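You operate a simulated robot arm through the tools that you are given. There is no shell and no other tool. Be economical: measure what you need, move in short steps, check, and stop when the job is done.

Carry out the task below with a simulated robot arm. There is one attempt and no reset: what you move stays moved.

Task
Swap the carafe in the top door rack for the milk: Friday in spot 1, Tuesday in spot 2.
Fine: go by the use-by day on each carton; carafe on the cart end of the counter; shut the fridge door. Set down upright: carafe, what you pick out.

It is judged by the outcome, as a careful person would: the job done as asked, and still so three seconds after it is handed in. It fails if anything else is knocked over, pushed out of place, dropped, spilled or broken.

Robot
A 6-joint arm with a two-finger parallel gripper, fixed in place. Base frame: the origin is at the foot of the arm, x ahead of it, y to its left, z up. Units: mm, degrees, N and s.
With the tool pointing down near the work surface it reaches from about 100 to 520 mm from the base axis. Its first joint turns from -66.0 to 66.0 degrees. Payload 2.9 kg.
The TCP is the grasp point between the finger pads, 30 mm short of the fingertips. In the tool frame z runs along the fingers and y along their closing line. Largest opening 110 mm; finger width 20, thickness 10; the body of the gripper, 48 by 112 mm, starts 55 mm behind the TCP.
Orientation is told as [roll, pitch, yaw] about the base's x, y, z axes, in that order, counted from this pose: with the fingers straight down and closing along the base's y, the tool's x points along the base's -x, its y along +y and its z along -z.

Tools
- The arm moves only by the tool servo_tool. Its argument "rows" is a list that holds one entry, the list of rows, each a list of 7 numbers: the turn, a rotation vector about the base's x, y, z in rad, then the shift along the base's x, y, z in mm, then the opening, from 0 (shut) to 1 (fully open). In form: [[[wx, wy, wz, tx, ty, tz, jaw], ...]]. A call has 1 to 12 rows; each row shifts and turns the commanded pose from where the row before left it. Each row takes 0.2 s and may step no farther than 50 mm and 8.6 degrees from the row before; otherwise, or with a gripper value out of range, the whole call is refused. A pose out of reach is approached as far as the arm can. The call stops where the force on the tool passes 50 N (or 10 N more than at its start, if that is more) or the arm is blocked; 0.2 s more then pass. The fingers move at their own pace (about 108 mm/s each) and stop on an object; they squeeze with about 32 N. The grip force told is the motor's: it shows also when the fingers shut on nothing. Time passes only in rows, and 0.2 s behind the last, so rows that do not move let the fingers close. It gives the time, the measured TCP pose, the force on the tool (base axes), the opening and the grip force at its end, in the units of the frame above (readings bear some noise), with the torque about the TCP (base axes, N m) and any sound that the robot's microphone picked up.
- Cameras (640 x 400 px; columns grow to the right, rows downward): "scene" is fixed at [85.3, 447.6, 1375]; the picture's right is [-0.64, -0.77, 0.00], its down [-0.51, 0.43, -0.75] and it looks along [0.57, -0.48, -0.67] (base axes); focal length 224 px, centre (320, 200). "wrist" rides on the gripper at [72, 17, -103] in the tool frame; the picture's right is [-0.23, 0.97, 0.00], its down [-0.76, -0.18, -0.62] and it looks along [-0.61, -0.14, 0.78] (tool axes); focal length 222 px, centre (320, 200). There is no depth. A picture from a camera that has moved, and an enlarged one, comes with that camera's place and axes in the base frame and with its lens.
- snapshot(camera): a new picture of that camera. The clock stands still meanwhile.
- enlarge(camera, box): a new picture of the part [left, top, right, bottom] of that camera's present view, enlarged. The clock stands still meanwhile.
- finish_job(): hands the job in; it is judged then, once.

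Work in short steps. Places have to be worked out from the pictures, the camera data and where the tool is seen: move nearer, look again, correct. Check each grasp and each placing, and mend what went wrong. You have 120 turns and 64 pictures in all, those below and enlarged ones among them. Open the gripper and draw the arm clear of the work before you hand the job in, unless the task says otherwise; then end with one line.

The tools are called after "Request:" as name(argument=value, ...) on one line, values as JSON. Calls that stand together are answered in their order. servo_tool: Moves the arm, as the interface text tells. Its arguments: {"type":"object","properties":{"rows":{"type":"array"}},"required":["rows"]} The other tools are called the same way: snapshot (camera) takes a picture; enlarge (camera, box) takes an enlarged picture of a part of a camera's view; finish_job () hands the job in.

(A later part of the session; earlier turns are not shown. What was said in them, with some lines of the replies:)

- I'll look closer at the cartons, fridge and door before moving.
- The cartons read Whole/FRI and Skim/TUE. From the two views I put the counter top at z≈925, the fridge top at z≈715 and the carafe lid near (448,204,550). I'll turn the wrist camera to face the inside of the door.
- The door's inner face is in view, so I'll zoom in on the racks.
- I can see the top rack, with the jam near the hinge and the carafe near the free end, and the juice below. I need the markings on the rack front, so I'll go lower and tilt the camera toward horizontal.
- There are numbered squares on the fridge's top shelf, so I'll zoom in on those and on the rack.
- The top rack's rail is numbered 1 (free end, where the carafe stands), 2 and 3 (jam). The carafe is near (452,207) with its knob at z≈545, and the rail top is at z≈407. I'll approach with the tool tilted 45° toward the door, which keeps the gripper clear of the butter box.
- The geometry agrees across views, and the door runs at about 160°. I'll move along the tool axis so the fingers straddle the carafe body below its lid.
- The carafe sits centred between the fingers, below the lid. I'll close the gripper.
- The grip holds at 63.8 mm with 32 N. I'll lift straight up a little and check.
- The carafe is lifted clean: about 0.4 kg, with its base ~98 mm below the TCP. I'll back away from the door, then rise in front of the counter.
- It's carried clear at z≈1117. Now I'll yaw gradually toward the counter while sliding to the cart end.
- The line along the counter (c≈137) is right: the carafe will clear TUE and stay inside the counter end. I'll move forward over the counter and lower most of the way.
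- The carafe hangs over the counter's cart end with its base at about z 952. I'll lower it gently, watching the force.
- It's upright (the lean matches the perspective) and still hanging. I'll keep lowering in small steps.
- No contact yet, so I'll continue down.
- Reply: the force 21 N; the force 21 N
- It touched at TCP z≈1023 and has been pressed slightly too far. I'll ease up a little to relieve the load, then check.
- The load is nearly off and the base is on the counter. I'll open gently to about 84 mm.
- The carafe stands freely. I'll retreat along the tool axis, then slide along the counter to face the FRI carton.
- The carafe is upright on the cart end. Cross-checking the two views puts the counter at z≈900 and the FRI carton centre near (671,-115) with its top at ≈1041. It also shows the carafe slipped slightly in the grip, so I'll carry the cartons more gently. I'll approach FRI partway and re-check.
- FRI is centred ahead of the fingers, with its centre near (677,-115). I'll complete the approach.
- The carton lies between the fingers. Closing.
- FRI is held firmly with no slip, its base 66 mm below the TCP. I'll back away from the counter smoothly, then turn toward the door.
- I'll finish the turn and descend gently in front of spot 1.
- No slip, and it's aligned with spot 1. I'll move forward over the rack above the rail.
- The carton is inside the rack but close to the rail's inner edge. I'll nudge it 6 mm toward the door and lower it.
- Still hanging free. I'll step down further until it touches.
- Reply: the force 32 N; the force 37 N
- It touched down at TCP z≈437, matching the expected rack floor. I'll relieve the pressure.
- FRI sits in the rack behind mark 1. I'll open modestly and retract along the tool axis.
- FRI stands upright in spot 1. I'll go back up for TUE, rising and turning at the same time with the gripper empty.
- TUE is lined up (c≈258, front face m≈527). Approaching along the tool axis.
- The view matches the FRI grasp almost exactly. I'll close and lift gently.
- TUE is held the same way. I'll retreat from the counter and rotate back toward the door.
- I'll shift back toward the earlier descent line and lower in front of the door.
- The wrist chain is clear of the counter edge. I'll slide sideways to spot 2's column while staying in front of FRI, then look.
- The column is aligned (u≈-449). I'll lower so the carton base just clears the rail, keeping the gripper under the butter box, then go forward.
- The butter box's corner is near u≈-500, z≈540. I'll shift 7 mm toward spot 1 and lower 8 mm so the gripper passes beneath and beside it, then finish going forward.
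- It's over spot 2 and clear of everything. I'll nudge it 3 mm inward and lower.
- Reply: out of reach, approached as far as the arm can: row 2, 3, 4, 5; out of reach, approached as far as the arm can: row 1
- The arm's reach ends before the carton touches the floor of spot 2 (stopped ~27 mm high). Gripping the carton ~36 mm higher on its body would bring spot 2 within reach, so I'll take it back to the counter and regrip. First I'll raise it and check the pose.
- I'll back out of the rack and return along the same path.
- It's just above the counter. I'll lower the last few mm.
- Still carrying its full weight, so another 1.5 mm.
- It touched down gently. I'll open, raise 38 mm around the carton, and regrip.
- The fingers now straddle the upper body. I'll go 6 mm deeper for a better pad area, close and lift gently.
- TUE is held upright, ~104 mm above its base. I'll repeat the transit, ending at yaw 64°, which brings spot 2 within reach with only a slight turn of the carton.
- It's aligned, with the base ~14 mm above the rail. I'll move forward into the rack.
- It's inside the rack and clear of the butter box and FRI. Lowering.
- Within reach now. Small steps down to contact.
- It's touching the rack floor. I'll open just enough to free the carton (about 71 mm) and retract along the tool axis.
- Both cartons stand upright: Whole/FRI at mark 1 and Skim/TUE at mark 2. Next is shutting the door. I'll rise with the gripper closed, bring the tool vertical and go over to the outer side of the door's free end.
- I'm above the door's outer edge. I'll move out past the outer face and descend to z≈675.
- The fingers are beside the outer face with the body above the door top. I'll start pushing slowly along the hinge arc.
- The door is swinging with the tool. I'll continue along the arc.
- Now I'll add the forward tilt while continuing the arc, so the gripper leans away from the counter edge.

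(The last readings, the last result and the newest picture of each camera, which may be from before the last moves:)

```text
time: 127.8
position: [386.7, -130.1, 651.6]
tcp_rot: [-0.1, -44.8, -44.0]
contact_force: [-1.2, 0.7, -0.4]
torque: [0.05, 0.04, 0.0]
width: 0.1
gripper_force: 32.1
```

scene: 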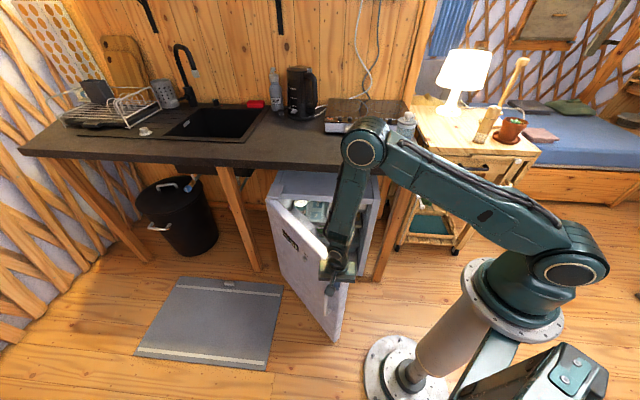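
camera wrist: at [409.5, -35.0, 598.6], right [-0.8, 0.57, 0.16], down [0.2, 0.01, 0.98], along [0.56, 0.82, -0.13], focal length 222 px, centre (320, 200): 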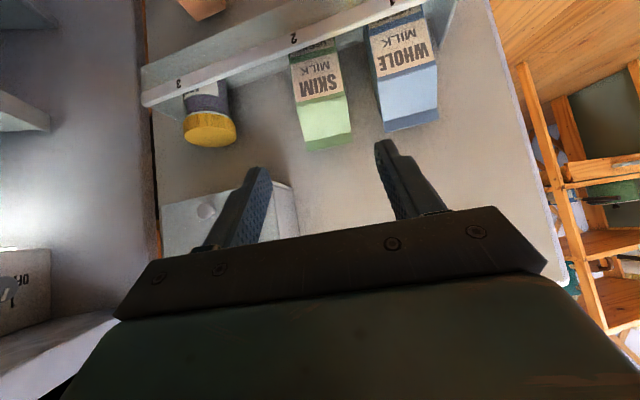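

Request:
servo_tool(rows=[[[0, 0, 0, 7, -12, 0, 0], [0, 0, 0, 7, -12, 0, 0], [0, 0, 0, 7, -11, 0, 0], [0, 0, 0, 6, -9, 0, 0], [0, 0, 0, 4, -6, 0, 0], [0, 0, 0, 4, -6, 0, 0]]])

Request:
servo_tool(rows=[[[0, 0, 0, 3, -4, 0, 0], [0, 0, 0, 3, -4, 0, 0], [0, 0, 0, 0, 0, 0, 0]]])

```text
time: 129.2
position: [421.0, -186.1, 651.9]
tcp_rot: [-0.4, -44.7, -44.0]
contact_force: [0.2, 0.7, 0.2]
torque: [0.01, -0.01, 0.03]
width: 0.3
gripper_force: 31.4
```

```text
time: 130.0
position: [426.9, -193.0, 651.3]
tcp_rot: [-0.3, -44.7, -44.1]
contact_force: [-0.4, 0.0, -0.7]
torque: [-0.01, 0.03, -0.03]
width: 0.0
gripper_force: 32.1
```

There's no resistance yet. I'll keep pressing in small steps until the door seats.

Request:
servo_tool(rows=[[[0, 0, 0, 3, -3, 0, 0], [0, 0, 0, 3, -3, 0, 0], [0, 0, 0, 3, -3, 0, 0], [0, 0, 0, 0, 0, 0, 0]]])

Request:
servo_tool(rows=[[[0, 0, 0, 3, -3, 0, 0], [0, 0, 0, 3, -3, 0, 0], [0, 0, 0, 0, 0, 0, 0]]])

```text
time: 131.0
position: [434.1, -200.0, 650.8]
tcp_rot: [-0.5, -44.3, -43.7]
contact_force: [-6.5, 7.7, 8.9]
torque: [-0.05, -0.09, 0.05]
width: 0.1
gripper_force: 31.4
stopped in row 4: the force on the tool passed its limit at 52 N (the readings are from after the stop); the commanded pose is now the measured one
```

```text
time: 131.4
position: [434.7, -199.8, 649.9]
tcp_rot: [-0.8, -43.9, -43.3]
contact_force: [-6.2, 7.7, 8.4]
torque: [-0.02, -0.03, 0.02]
width: 0.1
gripper_force: 31.6
stopped in row 1: the force on the tool passed its limit at 60 N (the readings are from after the stop); the commanded pose is now the measured one
```

There's a firm stop where a closed door is expected. I'll back off from the door and draw the arm clear.

Request:
servo_tool(rows=[[[0, 0, 0, -5, 5, 0, 0], [0, 0, 0, -14, 14, 8, 0], [0, 0, 0, -25, 25, 10, 0], [0, 0, 0, -25, 25, 15, 0], [0, 0, 0, -20, 25, 30, 0.5], [0, 0, 0, -15, 25, 35, 0.5], [0, 0, 0, -10, 30, 35, 0.5], [0, 0, 0, -10, 30, 35, 0.5], [0, 0, 0, -10, 30, 35, 0.5], [0, 0, 0, 0, 30, 35, 0.5], [0, 0, 0, 0, 30, 35, 0.5], [0, 0, 0, 0, 30, 35, 0.5]]])

```text
time: 134.0
position: [322.6, 103.5, 949.0]
tcp_rot: [-0.8, -44.0, -43.2]
contact_force: [0.1, -0.5, 0.1]
torque: [-0.03, 0.0, -0.01]
width: 55.1
gripper_force: 0.0
out of reach, approached as far as the arm can: row 8, 9
```

I'll move up to the starting area so the arm doesn't block the view, then take the last picture.

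Request:
servo_tool(rows=[[[0, 0, 0, 5, 0, 40, 0.6], [0, 0, 0, 10, 0, 40, 0.6], [0, 0, 0, 20, -5, 40, 0.8], [0, 0, 0, 30, -10, 40, 0.9], [0, 0, 0, 35, -15, 30, 1], [0, 0, 0, 35, -20, 10, 1], [0, 0, 0, 20, -15, 5, 1]]])

Request:
enlarge(camera="scene", box=[220, 90, 460, 310])

```text
refused: row 4 steps farther than a row can; nothing moved
```

```text
1.82 times, centred on (340, 200) of scene
camera zoom: at [85.3, 447.6, 1375.0], right [-0.64, -0.77, 0.0], down [-0.51, 0.43, -0.75], along [0.57, -0.48, -0.67], focal length 408 px, centre (284, 200)
```

zoom: 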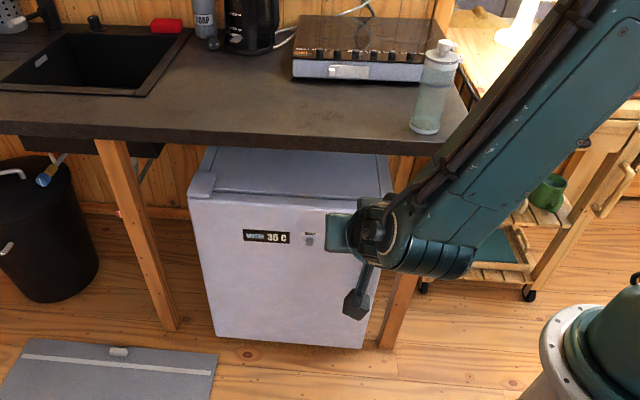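

The door is shut flush and the carafe stands upright at the cart end. I'll open the gripper and raise the arm a little to finish.

Request:
servo_tool(rows=[[[0, 0, 0, 5, 0, 35, 1], [0, 0, 0, 5, 0, 35, 1], [0, 0, 0, 5, 0, 35, 1], [0, 0, 0, 0, 0, 0, 1], [0, 0, 0, 0, 0, 0, 1]]])

Request:
finish_job()

```text
time: 135.2
position: [335.6, 106.2, 1053.5]
tcp_rot: [-0.7, -44.0, -43.4]
contact_force: [-0.1, 0.2, 1.1]
torque: [0.02, 0.01, 0.04]
width: 110.2
gripper_force: 0.1
```

```text
The job is handed in.
```

The swap is done: Friday's whole milk is in spot 1 and Tuesday's skim in spot 2 of the top door rack, the carafe is upright on the cart end of the counter, and the fridge door is shut; I had no view inside once it closed, but both cartons stood upright before that.
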